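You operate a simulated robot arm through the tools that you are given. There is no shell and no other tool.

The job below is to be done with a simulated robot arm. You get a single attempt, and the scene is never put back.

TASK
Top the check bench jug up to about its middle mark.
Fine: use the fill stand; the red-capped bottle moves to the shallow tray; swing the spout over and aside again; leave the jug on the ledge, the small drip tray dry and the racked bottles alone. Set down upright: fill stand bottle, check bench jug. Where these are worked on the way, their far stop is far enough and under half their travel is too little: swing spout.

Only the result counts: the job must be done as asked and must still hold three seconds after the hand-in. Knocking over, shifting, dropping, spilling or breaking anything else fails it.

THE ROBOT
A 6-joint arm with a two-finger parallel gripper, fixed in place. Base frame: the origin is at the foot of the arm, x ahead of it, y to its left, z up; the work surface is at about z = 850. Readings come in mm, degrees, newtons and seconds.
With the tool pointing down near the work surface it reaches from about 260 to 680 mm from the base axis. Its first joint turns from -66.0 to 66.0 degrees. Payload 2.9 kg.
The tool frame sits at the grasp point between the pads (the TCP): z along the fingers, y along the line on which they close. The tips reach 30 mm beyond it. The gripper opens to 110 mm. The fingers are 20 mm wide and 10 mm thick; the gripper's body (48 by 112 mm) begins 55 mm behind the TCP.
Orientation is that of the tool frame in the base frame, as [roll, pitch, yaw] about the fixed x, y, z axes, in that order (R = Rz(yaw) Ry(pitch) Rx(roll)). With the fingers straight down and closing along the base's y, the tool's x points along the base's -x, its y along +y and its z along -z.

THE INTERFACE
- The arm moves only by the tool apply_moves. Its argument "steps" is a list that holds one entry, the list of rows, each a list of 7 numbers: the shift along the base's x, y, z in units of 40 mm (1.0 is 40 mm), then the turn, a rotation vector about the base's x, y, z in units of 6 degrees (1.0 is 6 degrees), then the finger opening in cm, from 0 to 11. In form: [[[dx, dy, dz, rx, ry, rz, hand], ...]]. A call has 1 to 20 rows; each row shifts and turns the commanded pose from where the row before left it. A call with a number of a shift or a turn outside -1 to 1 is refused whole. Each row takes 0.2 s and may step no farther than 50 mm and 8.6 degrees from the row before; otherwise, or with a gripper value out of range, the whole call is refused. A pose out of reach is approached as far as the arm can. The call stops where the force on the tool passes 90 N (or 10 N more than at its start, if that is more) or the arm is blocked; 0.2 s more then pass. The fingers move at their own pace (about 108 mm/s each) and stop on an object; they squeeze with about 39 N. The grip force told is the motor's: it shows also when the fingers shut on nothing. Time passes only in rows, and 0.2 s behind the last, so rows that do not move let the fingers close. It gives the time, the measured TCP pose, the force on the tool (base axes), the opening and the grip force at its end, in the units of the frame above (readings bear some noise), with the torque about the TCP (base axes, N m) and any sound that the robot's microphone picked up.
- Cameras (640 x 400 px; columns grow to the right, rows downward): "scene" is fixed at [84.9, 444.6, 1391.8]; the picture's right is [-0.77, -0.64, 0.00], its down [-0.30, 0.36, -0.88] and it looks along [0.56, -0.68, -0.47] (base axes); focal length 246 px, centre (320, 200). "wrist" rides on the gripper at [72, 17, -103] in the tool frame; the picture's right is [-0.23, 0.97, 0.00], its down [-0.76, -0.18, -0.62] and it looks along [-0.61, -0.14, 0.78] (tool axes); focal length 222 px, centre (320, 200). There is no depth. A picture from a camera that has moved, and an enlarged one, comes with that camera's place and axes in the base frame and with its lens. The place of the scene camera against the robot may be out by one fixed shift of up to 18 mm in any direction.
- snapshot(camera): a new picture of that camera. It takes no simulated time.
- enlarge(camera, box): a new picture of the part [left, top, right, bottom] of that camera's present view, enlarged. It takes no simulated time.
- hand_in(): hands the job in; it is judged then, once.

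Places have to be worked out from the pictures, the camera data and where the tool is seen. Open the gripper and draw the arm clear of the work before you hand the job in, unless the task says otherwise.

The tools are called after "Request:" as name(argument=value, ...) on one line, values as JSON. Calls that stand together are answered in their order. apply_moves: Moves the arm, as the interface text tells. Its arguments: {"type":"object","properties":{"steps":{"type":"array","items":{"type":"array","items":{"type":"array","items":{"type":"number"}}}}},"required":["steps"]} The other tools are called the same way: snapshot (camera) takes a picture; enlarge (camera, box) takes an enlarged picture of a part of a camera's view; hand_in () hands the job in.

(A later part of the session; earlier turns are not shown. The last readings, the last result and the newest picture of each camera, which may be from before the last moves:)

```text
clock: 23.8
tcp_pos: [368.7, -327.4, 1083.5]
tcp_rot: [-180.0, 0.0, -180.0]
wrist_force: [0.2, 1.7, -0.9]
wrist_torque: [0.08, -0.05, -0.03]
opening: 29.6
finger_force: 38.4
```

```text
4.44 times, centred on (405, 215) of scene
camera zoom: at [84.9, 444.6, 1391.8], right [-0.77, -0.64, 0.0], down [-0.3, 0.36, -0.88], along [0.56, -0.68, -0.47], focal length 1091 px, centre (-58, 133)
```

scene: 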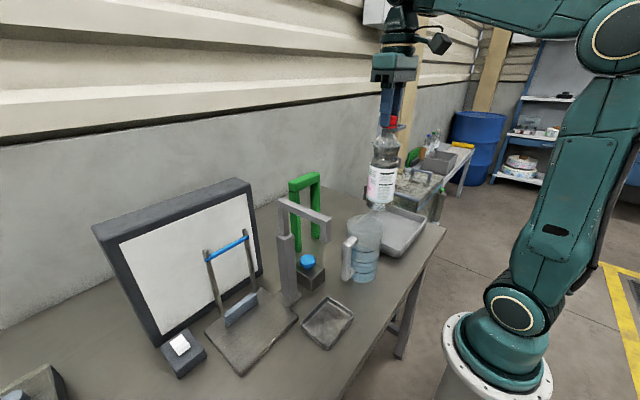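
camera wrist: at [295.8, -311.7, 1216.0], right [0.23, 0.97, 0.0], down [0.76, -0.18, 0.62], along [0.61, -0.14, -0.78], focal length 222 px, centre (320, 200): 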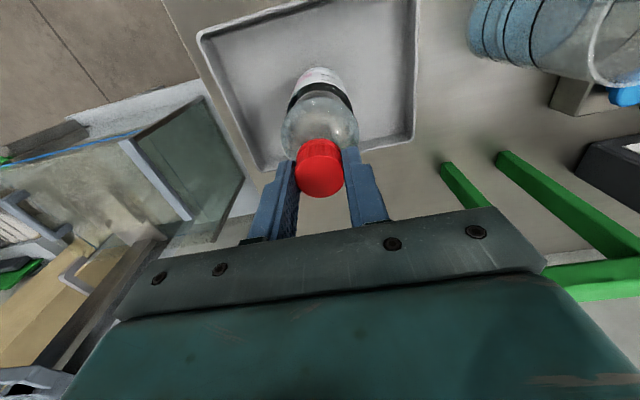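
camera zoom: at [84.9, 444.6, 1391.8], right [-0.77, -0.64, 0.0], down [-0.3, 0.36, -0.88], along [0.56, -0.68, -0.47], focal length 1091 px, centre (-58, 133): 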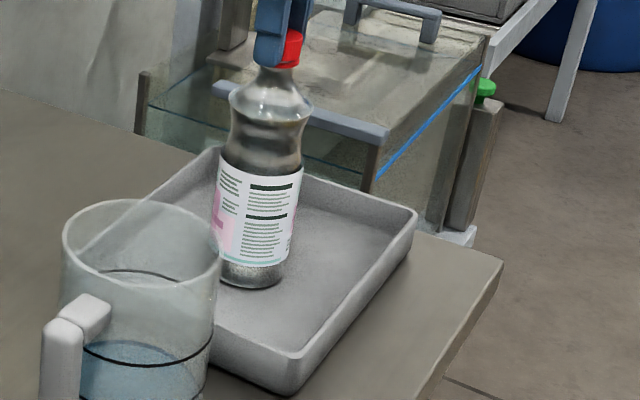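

The base has touched down (force dropped to about -1 N). I open the fingers and raise straight up.

Request:
apply_moves(steps=[[[0, 0, -0.01, 0, 0, 0, 2], [0, 0, 0, 0, 0, 0, 4], [0, 0, 0, 0, 0, 0, 6], [0, 0, 0, 0, 0, 0, 6], [0, 0, 0.3, 0, 0, 0, 6], [0, 0, 0.6, 0, 0, 0, 6], [0, 0, 0.8, 0, 0, 0, 6], [0, 0, 0.8, 0, 0, 0, 6], [0, 0, 0.8, 0, 0, 0, 6]]])

Request:
snapshot(camera="scene")

Request:
snapshot(camera="wrist")

```text
clock: 25.8
tcp_pos: [368.0, -329.4, 1215.0]
tcp_rot: [-179.9, -0.1, -180.0]
wrist_force: [-0.1, -0.3, 0.4]
wrist_torque: [0.02, 0.03, -0.01]
opening: 60.1
finger_force: 0.1
```

```text
taken
```

scene: 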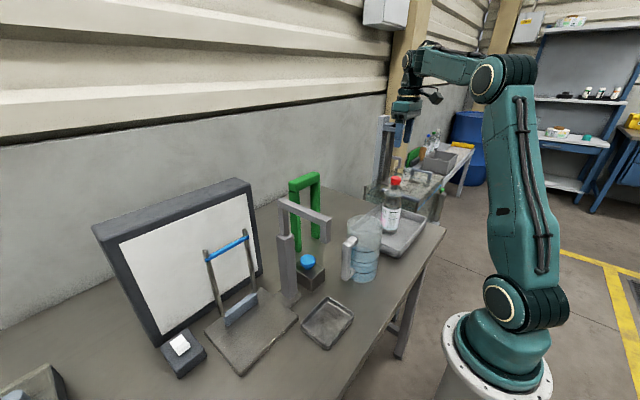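

```text
taken
camera wrist: at [296.5, -312.8, 1317.7], right [0.23, 0.97, 0.0], down [0.76, -0.18, 0.62], along [0.61, -0.14, -0.78], focal length 222 px, centre (320, 200)
```

wrist: 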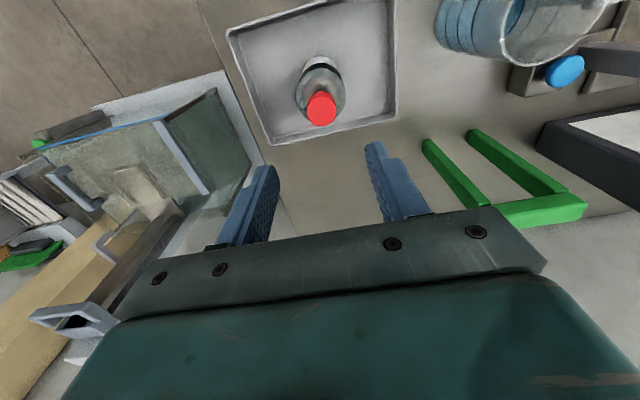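

The bottle stands upright in the shallow tray. Now I zoom on the empty plate, the spout, and the jug with its marks.

Request:
enlarge(camera="scene", box=[180, 220, 320, 390])

Request:
enlarge(camera="scene", box=[330, 200, 400, 295])

Request:
enlarge(camera="scene", box=[265, 185, 345, 315])

```text
2.35 times, centred on (250, 305) of scene
camera zoom: at [84.9, 444.6, 1391.8], right [-0.77, -0.64, 0.0], down [-0.3, 0.36, -0.88], along [0.56, -0.68, -0.47], focal length 578 px, centre (485, -47)
```

zoom: 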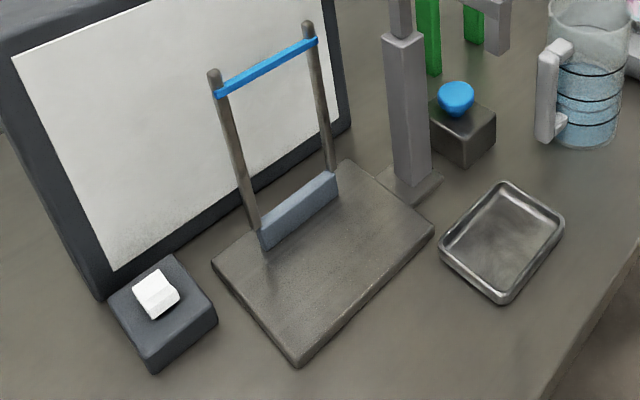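

```text
4.21 times, centred on (365, 248) of scene
camera zoom: at [84.9, 444.6, 1391.8], right [-0.77, -0.64, 0.0], down [-0.3, 0.36, -0.88], along [0.56, -0.68, -0.47], focal length 1034 px, centre (130, 0)
```

zoom: 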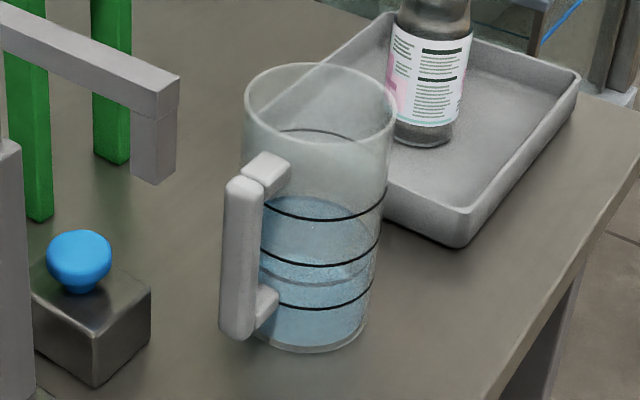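

```text
3.08 times, centred on (305, 250) of scene
camera zoom: at [84.9, 444.6, 1391.8], right [-0.77, -0.64, 0.0], down [-0.3, 0.36, -0.88], along [0.56, -0.68, -0.47], focal length 756 px, centre (366, 46)
```

zoom: 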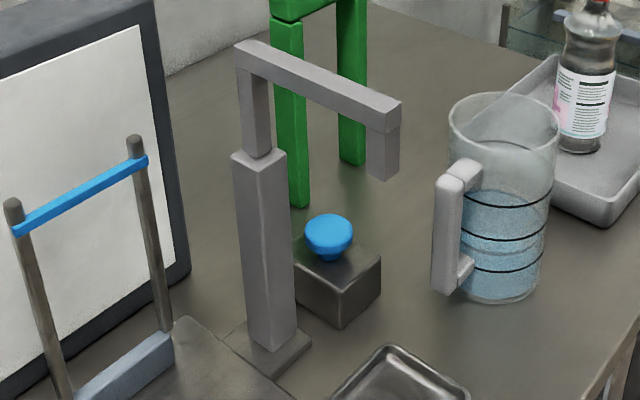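

Water in the jug now sits roughly midway between the lowest and middle ring. I plan to grip the jug's body across its handle direction (handle points +y), so I turn the tool -90° while moving above the jug.

Request:
apply_moves(steps=[[[-0.053, 0.418, 0.058, 0, 0, -1, 11], [-0.053, 0.418, 0.058, 0, 0, -1, 11], [-0.053, 0.418, 0.058, 0, 0, -1, 11], [-0.053, 0.418, 0.058, 0, 0, -1, 11], [-0.053, 0.418, 0.058, 0, 0, -1, 11], [-0.053, 0.418, 0.058, 0, 0, -1, 11], [-0.053, 0.418, 0.058, 0, 0, -1, 11], [-0.053, 0.418, 0.058, 0, 0, -1, 11], [-0.053, 0.418, 0.058, 0, 0, -1, 11], [-0.053, 0.418, 0.058, 0, 0, -1, 11], [-0.053, 0.418, 0.058, 0, 0, -1, 11], [-0.053, 0.418, 0.058, 0, 0, -1, 11], [-0.053, 0.418, 0.058, 0, 0, -1, 11], [-0.053, 0.418, 0.058, 0, 0, -1, 11], [-0.053, 0.418, 0.058, 0, 0, -1, 11]]])

Request:
snapshot(camera="wrist")

Request:
enlarge(camera="wrist", box=[200, 0, 440, 200])

Request:
snapshot(camera="scene")

```text
clock: 29.0
tcp_pos: [336.9, -77.3, 1249.9]
tcp_rot: [179.9, -0.1, 89.8]
wrist_force: [-0.6, -0.2, -0.6]
wrist_torque: [-0.03, 0.0, 0.01]
opening: 110.0
finger_force: 0.1
```

```text
taken
camera wrist: at [353.7, -5.0, 1352.5], right [0.97, -0.23, 0.0], down [-0.18, -0.76, 0.62], along [-0.14, -0.61, -0.78], focal length 222 px, centre (320, 200)
```

wrist: 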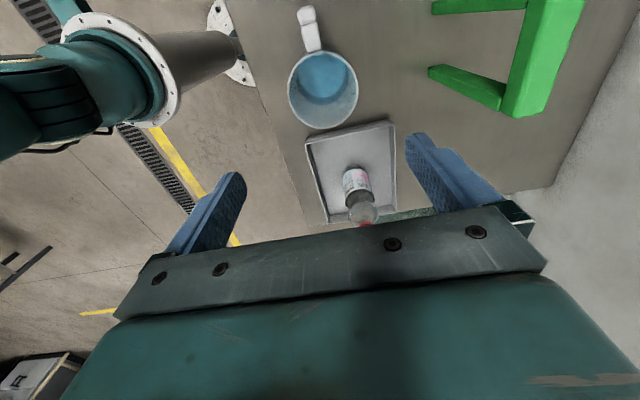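

```text
2.00 times, centred on (320, 100) of wrist
camera zoom: at [353.7, -5.0, 1352.5], right [0.97, -0.23, 0.0], down [-0.18, -0.76, 0.62], along [-0.14, -0.61, -0.78], focal length 444 px, centre (320, 400)
```

zoom: 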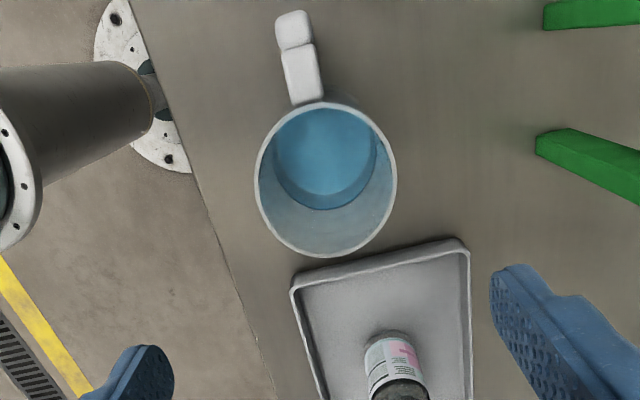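

```text
taken
```

scene: 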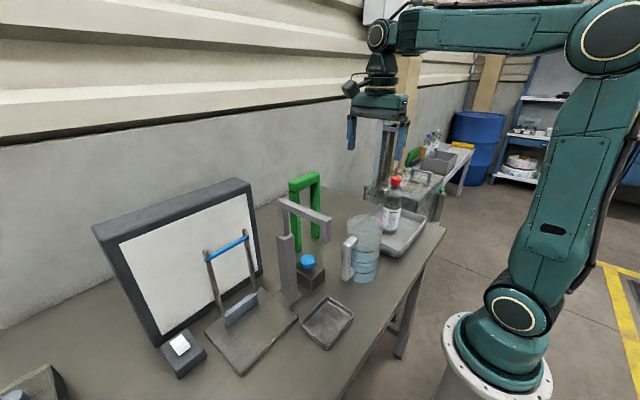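

The rim centre measures about (341, -79) with a diameter near 97 mm and the handle pointing straight along +y. I correct the position and lower until the fingertips are just above the rim.

Request:
apply_moves(steps=[[[0.1, -0.04, -0.7, 0, 0, 0, 11], [0, 0, -0.8, 0, 0, 0, 11], [0, 0, -0.8, 0, 0, 0, 11], [0, 0, -0.8, 0, 0, 0, 11], [0, 0, -0.8, 0, 0, 0, 11]]])

Request:
snapshot(camera="wrist")

Request:
enlarge(camera="wrist", box=[220, 20, 430, 220])

Request:
enlarge(camera="scene", box=[320, 130, 440, 290])

```text
clock: 30.2
tcp_pos: [342.5, -78.1, 1094.7]
tcp_rot: [179.9, 0.0, 90.1]
wrist_force: [0.3, -0.6, -0.3]
wrist_torque: [0.03, 0.02, 0.01]
opening: 110.0
finger_force: 0.1
```

```text
taken
camera wrist: at [358.7, -6.4, 1197.4], right [0.97, -0.23, 0.0], down [-0.18, -0.76, 0.62], along [-0.14, -0.61, -0.78], focal length 222 px, centre (320, 200)
```

wrist: 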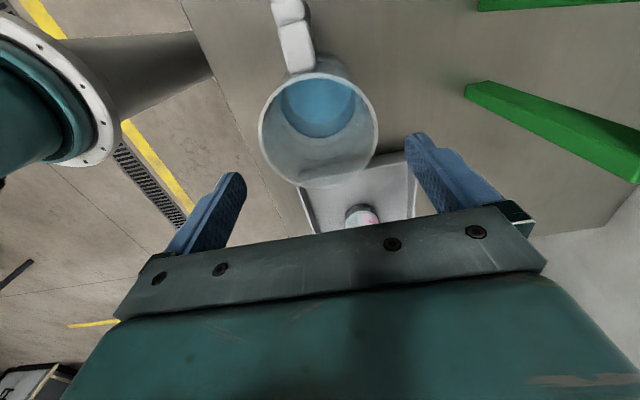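

```text
2.00 times, centred on (325, 120) of wrist
camera zoom: at [358.7, -6.4, 1197.4], right [0.97, -0.23, 0.0], down [-0.18, -0.76, 0.62], along [-0.14, -0.61, -0.78], focal length 444 px, centre (310, 360)
```

zoom: 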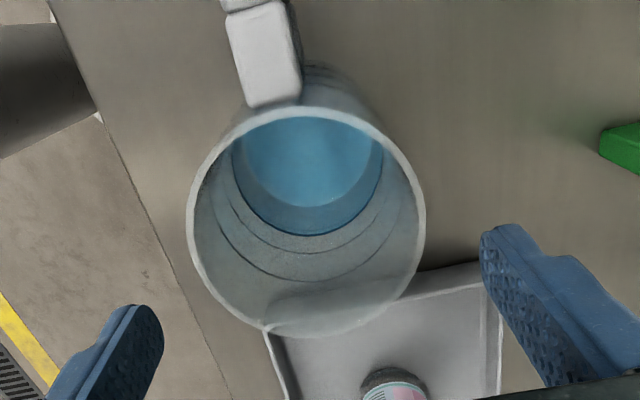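

```text
2.50 times, centred on (380, 210) of scene
camera zoom: at [84.9, 444.6, 1391.8], right [-0.77, -0.64, 0.0], down [-0.3, 0.36, -0.88], along [0.56, -0.68, -0.47], focal length 614 px, centre (170, 175)
```

zoom: 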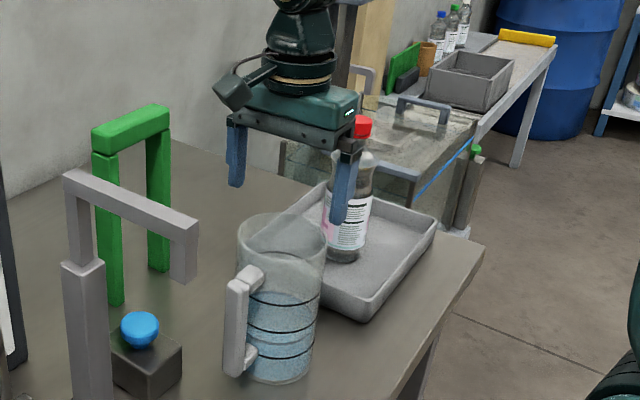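

The gripper is centred on the jug (rim centre about (342, -79), 6 mm clearance each side). I lower along the jug's sides slowly to TCP z ≈ 1000.

Request:
apply_moves(steps=[[[0, -0.02, -0.5, 0, 0, 0, 11], [0, 0, -0.5, 0, 0, 0, 11], [0, 0, -0.4, 0, 0, 0, 11]]])

Request:
snapshot(camera="wrist")

Request:
enlarge(camera="scene", box=[320, 150, 440, 290])

```text
clock: 31.0
tcp_pos: [341.4, -80.4, 1040.4]
tcp_rot: [179.9, -0.1, 90.1]
wrist_force: [-0.5, -0.6, -0.7]
wrist_torque: [-0.01, 0.01, -0.02]
opening: 109.9
finger_force: 0.2
```

```text
taken
camera wrist: at [358.7, -8.1, 1142.5], right [0.97, -0.23, 0.0], down [-0.18, -0.76, 0.62], along [-0.14, -0.61, -0.78], focal length 222 px, centre (320, 200)
```

wrist: 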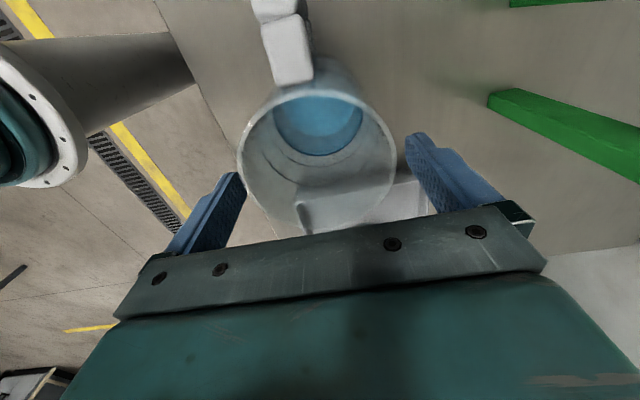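

```text
2.86 times, centred on (380, 220) of scene
camera zoom: at [84.9, 444.6, 1391.8], right [-0.77, -0.64, 0.0], down [-0.3, 0.36, -0.88], along [0.56, -0.68, -0.47], focal length 702 px, centre (149, 143)
```

zoom: 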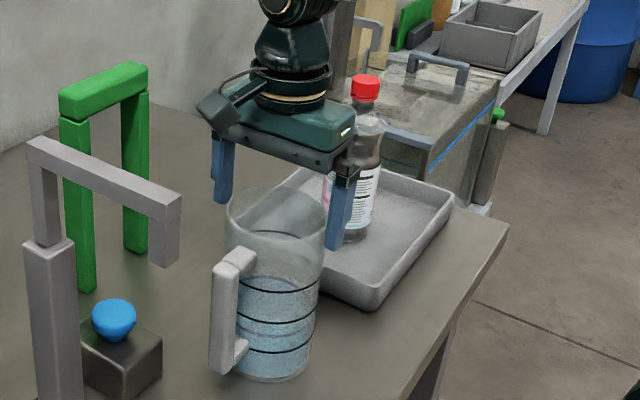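

Both fingers straddle the rim cleanly with no contact force. I go down the remaining 40 mm.

Request:
apply_moves(steps=[[[0, 0, -0.35, 0, 0, 0, 11], [0, 0, -0.35, 0, 0, 0, 11], [0, 0, -0.3, 0, 0, 0, 11]]])

Request:
snapshot(camera="wrist")

```text
clock: 31.8
tcp_pos: [342.7, -80.5, 998.8]
tcp_rot: [179.9, -0.1, 90.1]
wrist_force: [0.0, 0.5, -0.7]
wrist_torque: [-0.03, 0.0, -0.01]
opening: 110.2
finger_force: 0.1
```

```text
taken
camera wrist: at [358.4, -7.6, 1101.2], right [0.97, -0.23, 0.0], down [-0.18, -0.76, 0.62], along [-0.14, -0.61, -0.78], focal length 222 px, centre (320, 200)
```

wrist: 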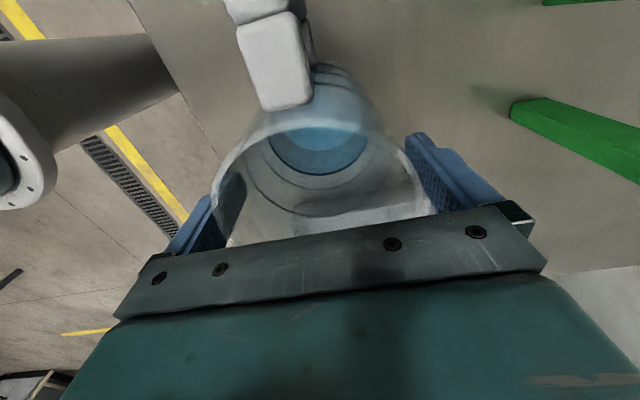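

Fingers are on both sides of the wall. I close on the jug and wait for the grip to settle.

Request:
apply_moves(steps=[[[0, 0, 0, 0, 0, 0, 10], [0, 0, 0, 0, 0, 0, 9], [0, 0, 0, 0, 0, 0, 8], [0, 0, 0, 0, 0, 0, 8]]])

Request:
snapshot(camera="wrist")

Request:
enlarge(camera="scene", box=[320, 170, 430, 295])

```text
clock: 32.8
tcp_pos: [340.9, -79.7, 997.9]
tcp_rot: [179.9, 0.0, 90.1]
wrist_force: [-0.5, 0.4, -0.1]
wrist_torque: [-0.08, -0.01, 0.0]
opening: 105.6
finger_force: 39.3
```

```text
taken
camera wrist: at [358.5, -7.6, 1101.3], right [0.97, -0.23, 0.0], down [-0.18, -0.76, 0.62], along [-0.14, -0.61, -0.78], focal length 222 px, centre (320, 200)
```

wrist: 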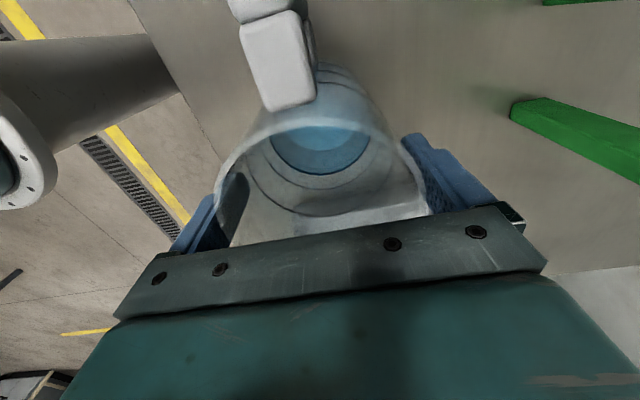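

```text
3.20 times, centred on (375, 232) of scene
camera zoom: at [85.0, 444.6, 1391.8], right [-0.77, -0.64, 0.0], down [-0.3, 0.36, -0.88], along [0.56, -0.68, -0.47], focal length 786 px, centre (144, 96)
```

zoom: 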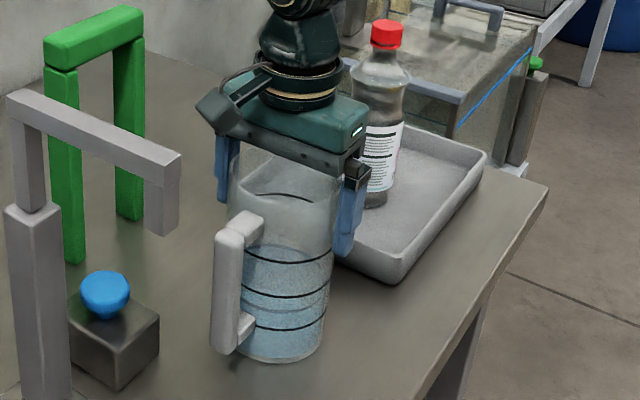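

The grip holds at 105.6 mm with 39 N, so the jug is wider than I'd measured. I lift gently and check the weight.

Request:
apply_moves(steps=[[[0, 0, 0.1, 0, 0, 0, 8], [0, 0, 0.15, 0, 0, 0, 8], [0, 0, 0.2, 0, 0, 0, 8], [0, 0, 0.2, 0, 0, 0, 8]]])

Request:
enlarge(camera="scene", box=[320, 150, 430, 295])

Request:
snapshot(camera="wrist")

```text
clock: 33.8
tcp_pos: [340.8, -79.9, 1025.1]
tcp_rot: [179.8, 0.0, 90.1]
wrist_force: [0.1, 1.0, -5.2]
wrist_torque: [-0.07, -0.02, -0.03]
opening: 105.6
finger_force: 39.4
```

```text
2.76 times, centred on (375, 222) of scene
camera zoom: at [85.0, 444.6, 1391.8], right [-0.77, -0.64, 0.0], down [-0.3, 0.36, -0.88], along [0.56, -0.68, -0.47], focal length 677 px, centre (168, 138)
```

zoom: 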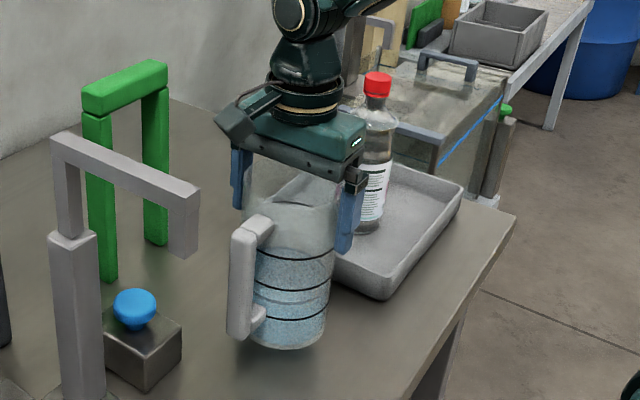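

```text
taken
camera wrist: at [358.3, -7.8, 1127.9], right [0.97, -0.23, 0.0], down [-0.18, -0.76, 0.62], along [-0.14, -0.61, -0.78], focal length 222 px, centre (320, 200)
```

wrist: 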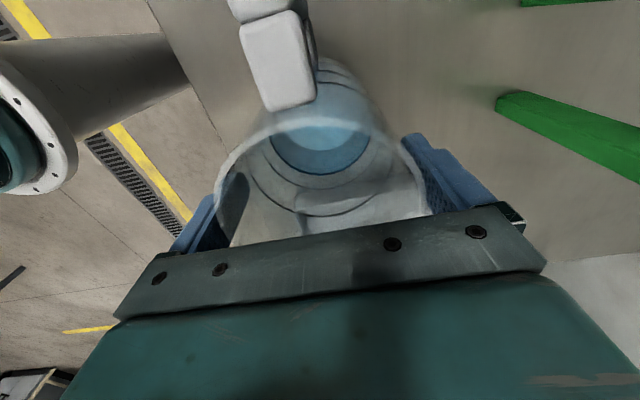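

The jug hangs level (about 5–6 N). I raise it straight up so its base clears the spout top before crossing.

Request:
apply_moves(steps=[[[0, 0, 0.3, 0, 0, 0, 8], [0, 0, 0.6, 0, 0, 0, 8], [0, 0, 0.8, 0, 0, 0, 8], [0, 0, 0.8, 0, 0, 0, 8], [0, 0, 0.8, 0, 0, 0, 8], [0, 0, 0.8, 0, 0, 0, 8], [0, 0, 0.8, 0, 0, 0, 8], [0, 0, 0.8, 0, 0, 0, 8], [0, 0, 0.8, 0, 0, 0, 8], [0, 0, 0.8, 0, 0, 0, 8], [0, 0, 0.4, 0, 0, 0, 8]]])

Request:
snapshot(camera="wrist")

Request:
snapshot(camera="scene")

```text
clock: 36.2
tcp_pos: [341.8, -81.4, 1332.3]
tcp_rot: [180.0, 0.0, 90.1]
wrist_force: [0.2, -0.3, -5.2]
wrist_torque: [-0.1, 0.01, 0.0]
opening: 105.4
finger_force: 39.7
```

```text
taken
camera wrist: at [359.1, -8.9, 1434.5], right [0.97, -0.23, 0.0], down [-0.18, -0.76, 0.62], along [-0.14, -0.61, -0.78], focal length 222 px, centre (320, 200)
```

wrist: 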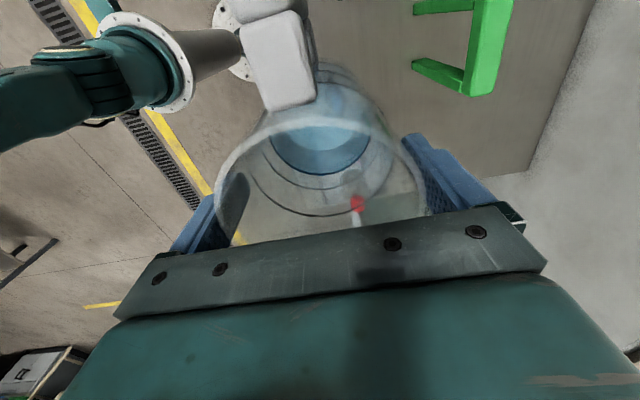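

```text
taken
```

scene: 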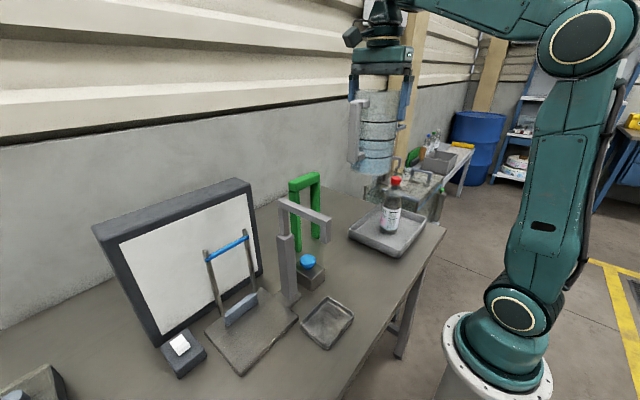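

Jug base is near z 1184; I estimate the spout top near z 1155, so I go a bit higher still while starting the +90° turn and the crossing.

Request:
apply_moves(steps=[[[-0.03, 0.2, 0.15, 0, 0, 0.5, 8], [-0.03, 0.4, 0.15, 0, 0, 1, 8], [-0.03, 0.5, 0.15, 0, 0, 1, 8], [-0.03, 0.5, 0.1, 0, 0, 1, 8], [-0.03, 0.5, 0.1, 0, 0, 1, 8], [-0.03, 0.4, 0, 0, 0, 1, 8]]])

Request:
snapshot(camera="wrist")

Request:
snapshot(camera="scene")

```text
clock: 37.6
tcp_pos: [334.6, 20.7, 1358.1]
tcp_rot: [180.0, 0.0, 123.1]
wrist_force: [-0.1, 0.1, -4.9]
wrist_torque: [-0.07, -0.01, 0.01]
opening: 105.5
finger_force: 39.4
```

```text
taken
camera wrist: at [309.3, 89.5, 1460.5], right [0.94, 0.34, 0.0], down [0.27, -0.74, 0.62], along [0.21, -0.58, -0.78], focal length 222 px, centre (320, 200)
```

wrist: 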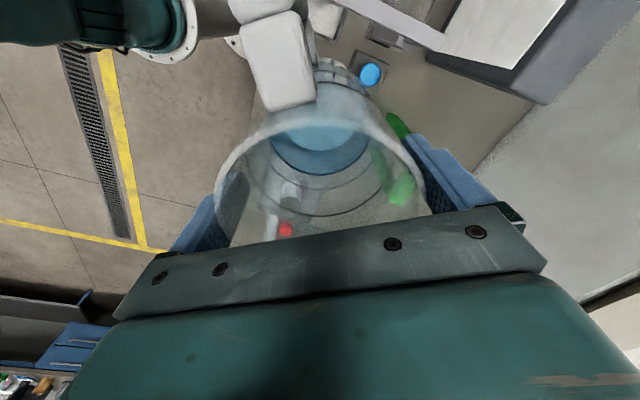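

```text
taken
```

scene: 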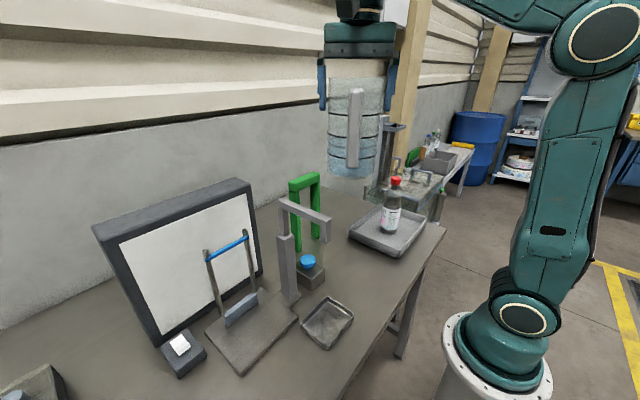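

Base is now near z 1210, safely above the spout. I continue across to the plate side and complete the turn.

Request:
apply_moves(steps=[[[0.02, 0.4, 0, 0, 0, 0.95, 8], [0.02, 0.5, 0, 0, 0, 0.95, 8], [0.02, 0.5, 0, 0, 0, 0.95, 8], [0.02, 0.5, 0, 0, 0, 0.95, 8], [0.02, 0.5, 0, 0, 0, 0.95, 8], [0.02, 0.5, 0, 0, 0, 0.95, 8], [0.02, 0.5, 0, 0, 0, 0.95, 8], [0.02, 0.5, 0, 0, 0, 0.95, 8], [0.02, 0.5, 0, 0, 0, 0.95, 8], [0.02, 0.4, 0, 0, 0, 0.93, 8]]])

Request:
snapshot(camera="wrist")

Request:
snapshot(camera="scene")

```text
clock: 39.8
tcp_pos: [343.1, 212.5, 1357.7]
tcp_rot: [-180.0, -0.2, 180.0]
wrist_force: [0.0, -1.0, -5.2]
wrist_torque: [0.04, -0.06, -0.01]
opening: 105.6
finger_force: 39.2
```

```text
taken
camera wrist: at [270.4, 229.7, 1461.4], right [0.23, 0.97, 0.0], down [0.76, -0.18, 0.62], along [0.61, -0.14, -0.78], focal length 222 px, centre (320, 200)
```

wrist: 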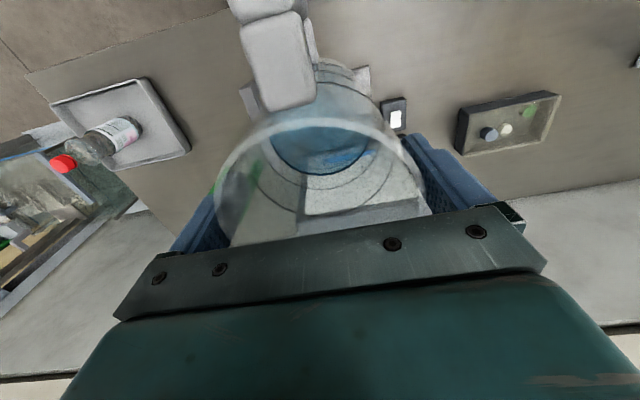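

```text
taken
```

scene: 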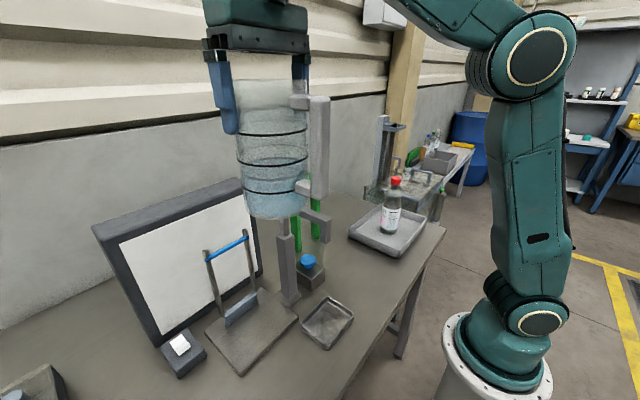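

Past the spout now. I take the plate's back block front face as about x 480, so I aim for jug centre (422, 240): move there and lower toward the plate.

Request:
apply_moves(steps=[[[0.3, 0.12, -0.2, 0, 0, 0, 8], [0.5, 0.18, -0.35, 0, 0, 0, 8], [0.5, 0.18, -0.4, 0, 0, 0, 8], [0.4, 0.14, -0.5, 0, 0, 0, 8], [0.25, 0.07, -0.6, 0, 0, 0, 8], [0, 0, -0.7, 0, 0, 0, 8], [0, 0, -0.7, 0, 0, 0, 8], [0, 0, -0.7, 0, 0, 0, 8]]])

Request:
snapshot(camera="wrist")

Request:
snapshot(camera="scene")

```text
clock: 41.6
tcp_pos: [422.5, 239.2, 1193.3]
tcp_rot: [179.8, -0.1, 179.9]
wrist_force: [-0.4, 1.1, -4.2]
wrist_torque: [0.01, -0.06, -0.02]
opening: 105.4
finger_force: 39.1
```

```text
taken
camera wrist: at [350.4, 256.8, 1295.1], right [0.23, 0.97, 0.0], down [0.76, -0.18, 0.62], along [0.61, -0.14, -0.78], focal length 222 px, centre (320, 200)
```

wrist: 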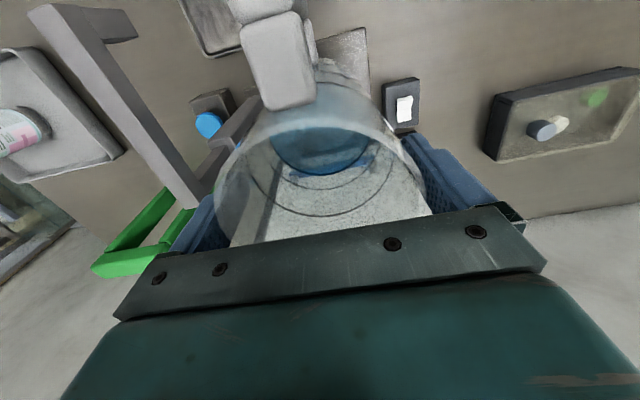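

```text
taken
```

scene: 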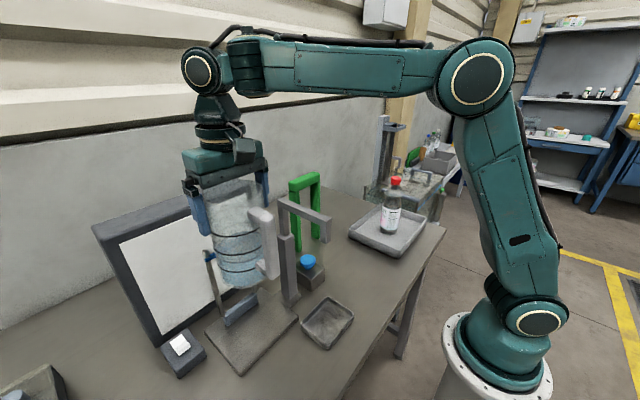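

Clear of the bar (about x 497, z 1045). I lower to just above the plate.

Request:
apply_moves(steps=[[[0, 0, -0.6, 0, 0, 0, 8], [0, 0, -0.7, 0, 0, 0, 8], [0, 0, -0.7, 0, 0, 0, 8], [0, 0, -0.7, 0, 0, 0, 8], [0, 0, -0.6, 0, 0, 0, 8], [0, 0, -0.4, 0, 0, 0, 8]]])

Request:
enlarge(camera="scene", box=[170, 160, 330, 390])

Request:
snapshot(camera="wrist")

```text
clock: 43.0
tcp_pos: [421.6, 237.7, 1043.7]
tcp_rot: [179.9, 0.0, 179.9]
wrist_force: [0.4, 0.3, -4.4]
wrist_torque: [0.04, -0.04, 0.01]
opening: 105.4
finger_force: 39.3
```

```text
1.74 times, centred on (250, 275) of scene
camera zoom: at [85.0, 444.6, 1391.8], right [-0.77, -0.64, 0.0], down [-0.3, 0.36, -0.88], along [0.56, -0.68, -0.47], focal length 427 px, centre (442, 70)
```

zoom: 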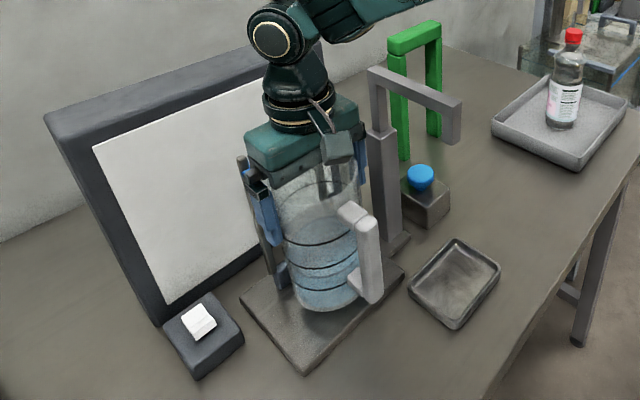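

```text
taken
camera wrist: at [349.4, 255.0, 1146.4], right [0.23, 0.97, 0.0], down [0.76, -0.18, 0.62], along [0.61, -0.14, -0.78], focal length 222 px, centre (320, 200)
```

wrist: 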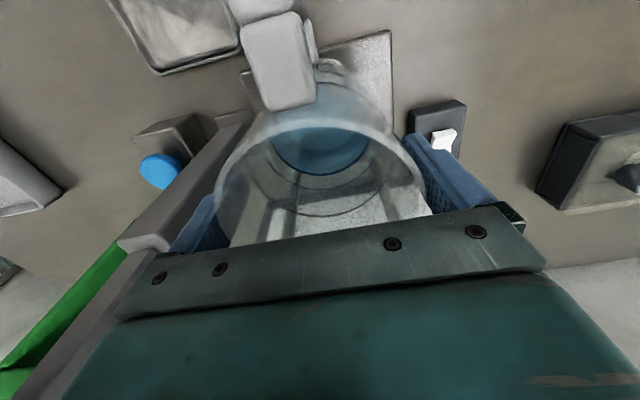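

The jug is about 3 cm above the plate and clear of the posts. I lower slowly and watch for touchdown.

Request:
apply_moves(steps=[[[0, 0, -0.25, 0, 0, 0, 8], [0, 0, -0.2, 0, 0, 0, 8], [0, 0, -0.1, 0, 0, 0, 8], [0, 0, -0.05, 0, 0, 0, 8]]])

Request:
apply_moves(steps=[[[0, 0, -0.05, 0, 0, 0, 8], [0, 0, -0.05, 0, 0, 0, 8]]])

```text
clock: 44.0
tcp_pos: [420.8, 239.2, 1018.5]
tcp_rot: [179.9, 0.0, 179.9]
wrist_force: [0.0, 0.0, -4.6]
wrist_torque: [0.03, -0.06, 0.01]
opening: 105.3
finger_force: 39.2
```

```text
clock: 44.6
tcp_pos: [420.2, 240.5, 1015.3]
tcp_rot: [179.9, 0.0, 179.9]
wrist_force: [0.5, 0.3, -5.0]
wrist_torque: [-0.02, -0.11, -0.03]
opening: 105.4
finger_force: 38.7
```

Still hanging free at z 1015. I continue with small rows.

Request:
apply_moves(steps=[[[0, 0, -0.04, 0, 0, 0, 8], [0, 0, -0.04, 0, 0, 0, 8]]])

Request:
apply_moves(steps=[[[0, 0, -0.04, 0, 0, 0, 8]]])

```text
clock: 45.2
tcp_pos: [420.9, 240.1, 1014.0]
tcp_rot: [179.8, 0.1, 179.9]
wrist_force: [-0.9, -3.3, 19.3]
wrist_torque: [-1.21, 0.91, 0.05]
opening: 105.8
finger_force: 38.8
```

```text
clock: 45.6
tcp_pos: [420.6, 239.3, 1012.8]
tcp_rot: [179.9, 0.3, 179.7]
wrist_force: [-0.7, -4.2, 29.0]
wrist_torque: [-2.05, -0.03, -0.06]
opening: 105.3
finger_force: 39.2
```

It has touched down on the plate (up-force now 29 N, slightly one-sided). I ease off 1.5 mm and then open slowly.

Request:
apply_moves(steps=[[[0, 0, 0.04, 0, 0, 0, 8], [0, 0, 0.0, 0, 0, 0, 8]]])

Request:
enlarge(camera="scene", box=[200, 200, 310, 350])

```text
clock: 46.2
tcp_pos: [421.6, 239.6, 1012.2]
tcp_rot: [179.9, 0.1, -179.9]
wrist_force: [6.9, 0.6, 13.1]
wrist_torque: [-0.74, -1.06, 0.27]
opening: 105.2
finger_force: 39.2
```

```text
2.67 times, centred on (255, 275) of scene
camera zoom: at [84.9, 444.5, 1391.8], right [-0.77, -0.64, 0.0], down [-0.3, 0.36, -0.88], along [0.56, -0.68, -0.47], focal length 655 px, centre (493, 0)
```

zoom: 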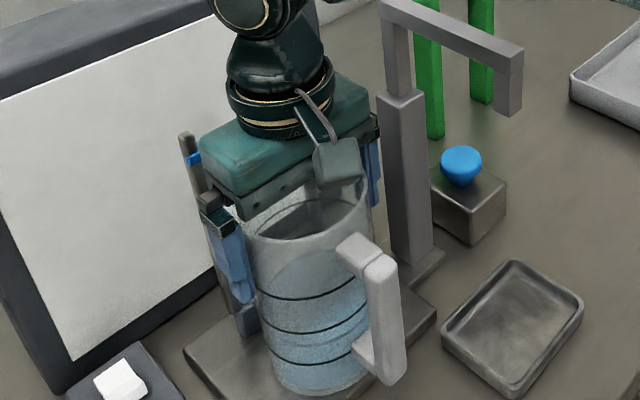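

The jug sits on the plate with little load. I open the fingers in place and check readings.

Request:
apply_moves(steps=[[[0, 0, 0, 0, 0, 0, 10.7], [0, 0, 0, 0, 0, 0, 11], [0, 0, 0, 0, 0, 0, 11]]])

Request:
snapshot(camera="wrist")

Request:
enlarge(camera="scene", box=[200, 200, 310, 350])

```text
clock: 47.0
tcp_pos: [421.1, 239.9, 1013.2]
tcp_rot: [179.9, 0.0, 179.9]
wrist_force: [0.1, 0.6, 0.1]
wrist_torque: [0.03, 0.02, -0.02]
opening: 110.1
finger_force: 0.1
```

```text
taken
camera wrist: at [348.2, 256.1, 1115.4], right [0.23, 0.97, 0.0], down [0.76, -0.18, 0.62], along [0.61, -0.14, -0.78], focal length 222 px, centre (320, 200)
```

wrist: 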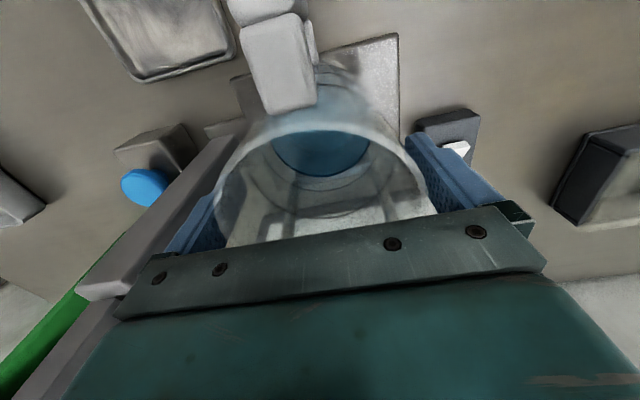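

```text
2.67 times, centred on (255, 275) of scene
camera zoom: at [84.9, 444.6, 1391.8], right [-0.77, -0.64, 0.0], down [-0.3, 0.36, -0.88], along [0.56, -0.68, -0.47], focal length 655 px, centre (493, 0)
```

zoom: 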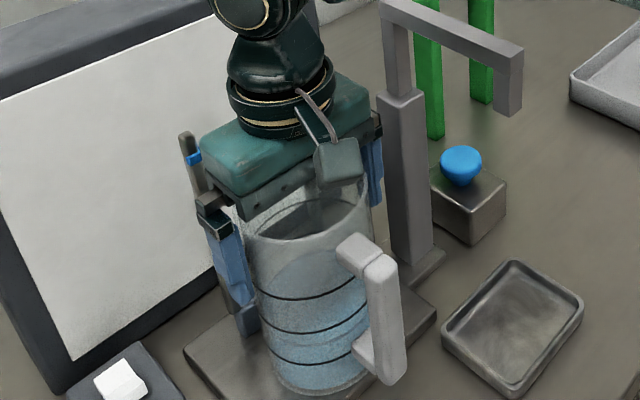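

Released with zero forces. I go straight up slowly at first so the fingers don't drag the jug.

Request:
apply_moves(steps=[[[0, 0, 0.2, 0, 0, 0, 11], [0, 0, 0.4, 0, 0, 0, 11], [0, 0, 0.5, 0, 0, 0, 11]]])

Request:
enlarge(camera="scene", box=[200, 200, 310, 350])

```text
clock: 47.8
tcp_pos: [420.4, 240.1, 1057.0]
tcp_rot: [179.9, 0.0, -180.0]
wrist_force: [0.1, -0.3, -0.3]
wrist_torque: [0.02, -0.01, 0.0]
opening: 110.2
finger_force: 0.1
```

```text
2.67 times, centred on (255, 275) of scene
camera zoom: at [84.9, 444.6, 1391.8], right [-0.77, -0.64, 0.0], down [-0.3, 0.36, -0.88], along [0.56, -0.68, -0.47], focal length 655 px, centre (493, 0)
```

zoom: 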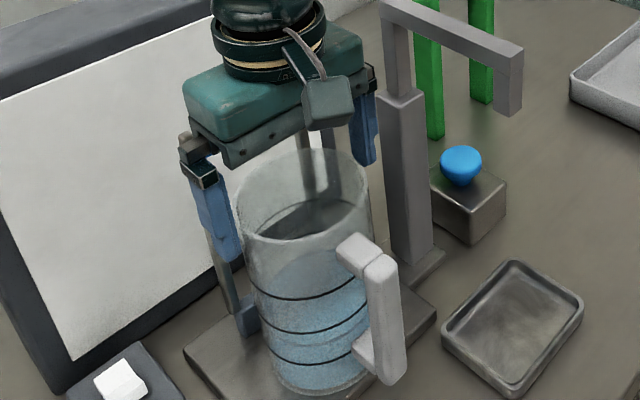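

The jug stayed put. I raise well clear and look at the jug, spout and plate together.

Request:
apply_moves(steps=[[[0, 0, 0.6, 0, 0, 0, 11], [0, 0, 0.8, 0, 0, 0, 11], [0, 0, 0.8, 0, 0, 0, 11], [0, 0, 0.8, 0, 0, 0, 11], [0, 0, 0.8, 0, 0, 0, 11], [-0.5, 0, 0.6, 0, 0, 0, 11], [-0.8, 0, 0.2, 0, 0, 0, 11], [-0.8, 0, 0, 0, 0, 0, 11]]])

Request:
snapshot(camera="wrist")

Request:
enlarge(camera="wrist", box=[180, 30, 420, 200])

Request:
enlarge(camera="scene", box=[190, 180, 340, 360])

```text
clock: 49.6
tcp_pos: [336.9, 241.1, 1242.0]
tcp_rot: [180.0, 0.0, 179.9]
wrist_force: [-0.8, -0.8, 0.4]
wrist_torque: [0.02, 0.0, 0.02]
opening: 110.3
finger_force: 0.0
```

```text
taken
camera wrist: at [264.0, 257.8, 1344.7], right [0.23, 0.97, 0.0], down [0.76, -0.18, 0.62], along [0.61, -0.14, -0.78], focal length 222 px, centre (320, 200)
```

wrist: 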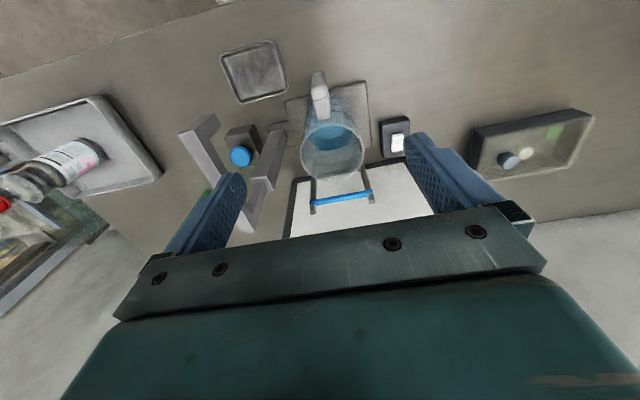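

```text
2.35 times, centred on (300, 115) of wrist
camera zoom: at [264.0, 257.8, 1344.7], right [0.23, 0.97, 0.0], down [0.76, -0.18, 0.62], along [0.61, -0.14, -0.78], focal length 523 px, centre (367, 400)
```

zoom: 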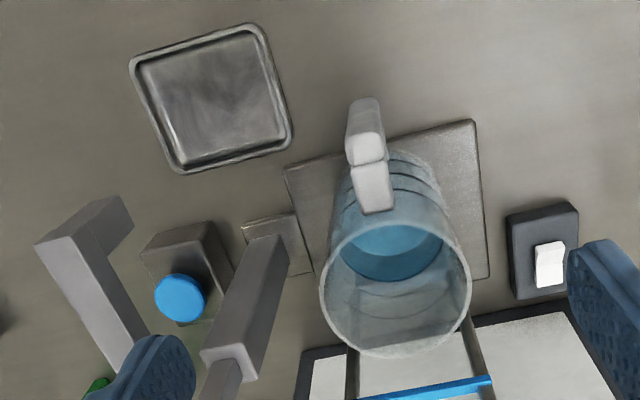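

```text
2.22 times, centred on (265, 270) of scene
camera zoom: at [84.9, 444.6, 1391.8], right [-0.77, -0.64, 0.0], down [-0.3, 0.36, -0.88], along [0.56, -0.68, -0.47], focal length 546 px, centre (442, 44)
```

zoom: 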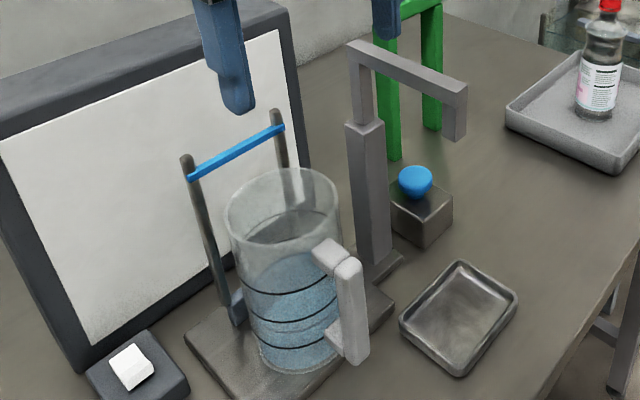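

The jug stands upright on the plate. Next is the spout: I close the fingers and go over the beam to its -y side near (352, 80), then lower beside it so the fingertips overlap the beam height.

Request:
apply_moves(steps=[[[0.075, -0.8, 0, 0, 0, 0, 5], [0.075, -0.8, 0, 0, 0, 0, 2], [0.075, -0.8, 0, 0, 0, 0, 0], [0.075, -0.8, 0, 0, 0, 0, 0], [0.075, -0.8, 0, 0, 0, 0, 0], [0, -0.1, -0.8, 0, 0, 0, 0]]])

Request:
snapshot(camera="wrist")

Request:
enlarge(camera="scene", box=[230, 120, 370, 290])

```text
clock: 51.0
tcp_pos: [351.8, 75.4, 1208.3]
tcp_rot: [179.9, -0.1, 179.8]
wrist_force: [0.0, -0.9, 0.0]
wrist_torque: [0.02, 0.01, 0.02]
opening: 0.0
finger_force: 37.7
```

```text
taken
camera wrist: at [279.2, 93.1, 1312.1], right [0.23, 0.97, 0.0], down [0.76, -0.18, 0.62], along [0.61, -0.14, -0.78], focal length 222 px, centre (320, 200)
```

wrist: 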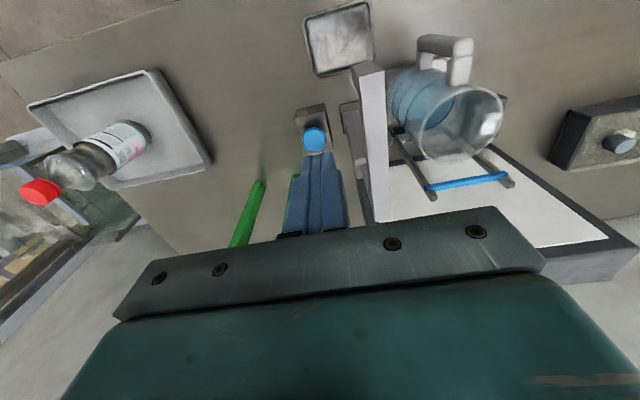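

```text
2.35 times, centred on (300, 205) of scene
camera zoom: at [84.9, 444.6, 1391.8], right [-0.77, -0.64, 0.0], down [-0.3, 0.36, -0.88], along [0.56, -0.68, -0.47], focal length 578 px, centre (367, 188)
```

zoom: 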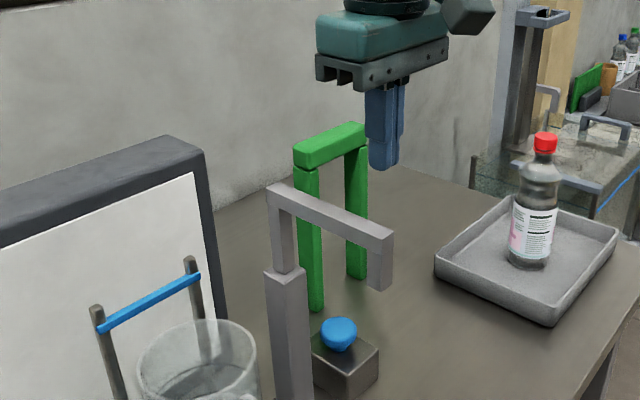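

The beam lies along x at y ≈ 108–128, pivot near (438, 118), and my closed fingers are ~23 mm beside it. I lower to overlap the beam, touch it, and push the first part of the arc.

Request:
apply_moves(steps=[[[0, 0, -0.85, 0, 0, 0, 0], [0, 0, -0.85, 0, 0, 0, 0], [-0.02, 0.27, 0, 0, 0, 0, 0], [-0.02, 0.27, 0, 0, 0, 0, 0], [-0.055, 0.35, 0, 0, 0, 0, 0], [0, 0.355, 0, 0, 0, 0, 0], [0.058, 0.35, 0, 0, 0, 0, 0]]])

Request:
snapshot(camera="wrist")

Request:
enlarge(camera="scene", box=[200, 120, 370, 330])

```text
clock: 52.6
tcp_pos: [349.5, 140.2, 1140.9]
tcp_rot: [179.9, 0.0, 179.8]
wrist_force: [0.4, 0.4, 0.3]
wrist_torque: [0.0, 0.01, 0.0]
opening: 0.0
finger_force: 37.5
```

```text
taken
camera wrist: at [278.5, 156.5, 1243.8], right [0.23, 0.97, 0.0], down [0.76, -0.18, 0.62], along [0.61, -0.14, -0.78], focal length 222 px, centre (320, 200)
```

wrist: 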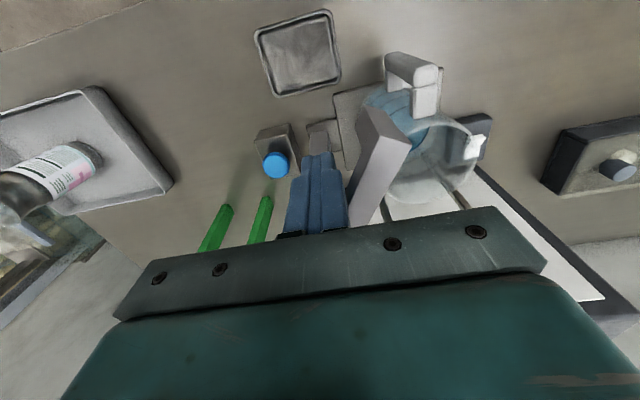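

```text
1.90 times, centred on (285, 225) of scene
camera zoom: at [84.9, 444.6, 1391.8], right [-0.77, -0.64, 0.0], down [-0.3, 0.36, -0.88], along [0.56, -0.68, -0.47], focal length 468 px, centre (387, 152)
```

zoom: 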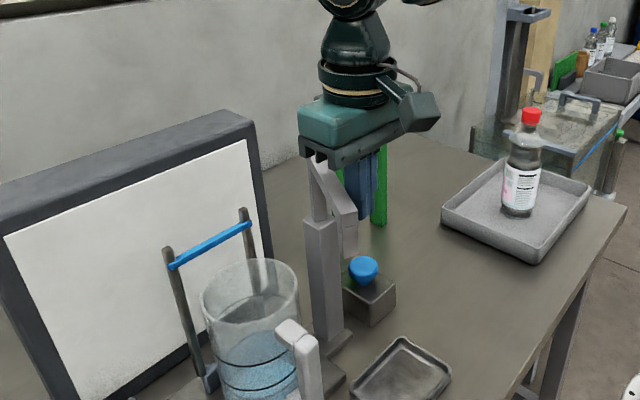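

The spout turns easily (almost no force) toward the jug. I continue along the arc.

Request:
apply_moves(steps=[[[0.11, 0.338, 0, 0, 0, 0, 0], [0.163, 0.318, 0, 0, 0, 0, 0], [0.208, 0.288, 0, 0, 0, 0, 0], [0.25, 0.25, 0, 0, 0, 0, 0]]])

Request:
snapshot(camera="wrist")

Request:
enlarge(camera="scene", box=[200, 120, 370, 330])

```text
clock: 53.6
tcp_pos: [379.8, 188.8, 1139.9]
tcp_rot: [179.9, 0.0, 179.9]
wrist_force: [-0.5, -0.4, -0.7]
wrist_torque: [-0.02, 0.0, 0.02]
opening: 0.0
finger_force: 37.9
```

```text
taken
camera wrist: at [307.9, 204.8, 1242.5], right [0.23, 0.97, 0.0], down [0.76, -0.18, 0.62], along [0.61, -0.14, -0.78], focal length 222 px, centre (320, 200)
```

wrist: 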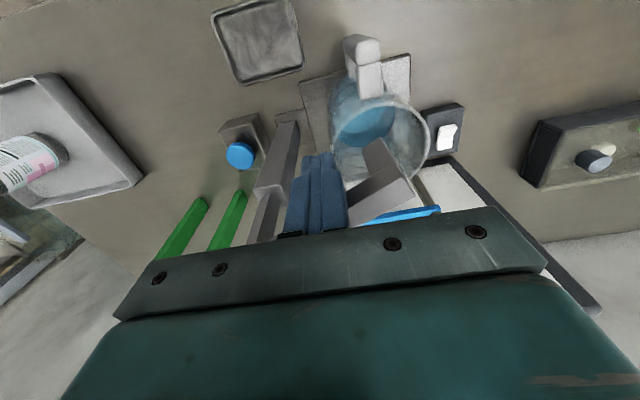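

```text
1.90 times, centred on (285, 225) of scene
camera zoom: at [84.9, 444.6, 1391.8], right [-0.77, -0.64, 0.0], down [-0.3, 0.36, -0.88], along [0.56, -0.68, -0.47], focal length 468 px, centre (387, 152)
```

zoom: 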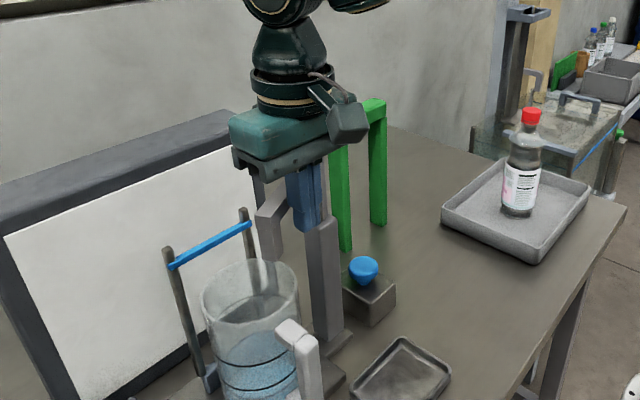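

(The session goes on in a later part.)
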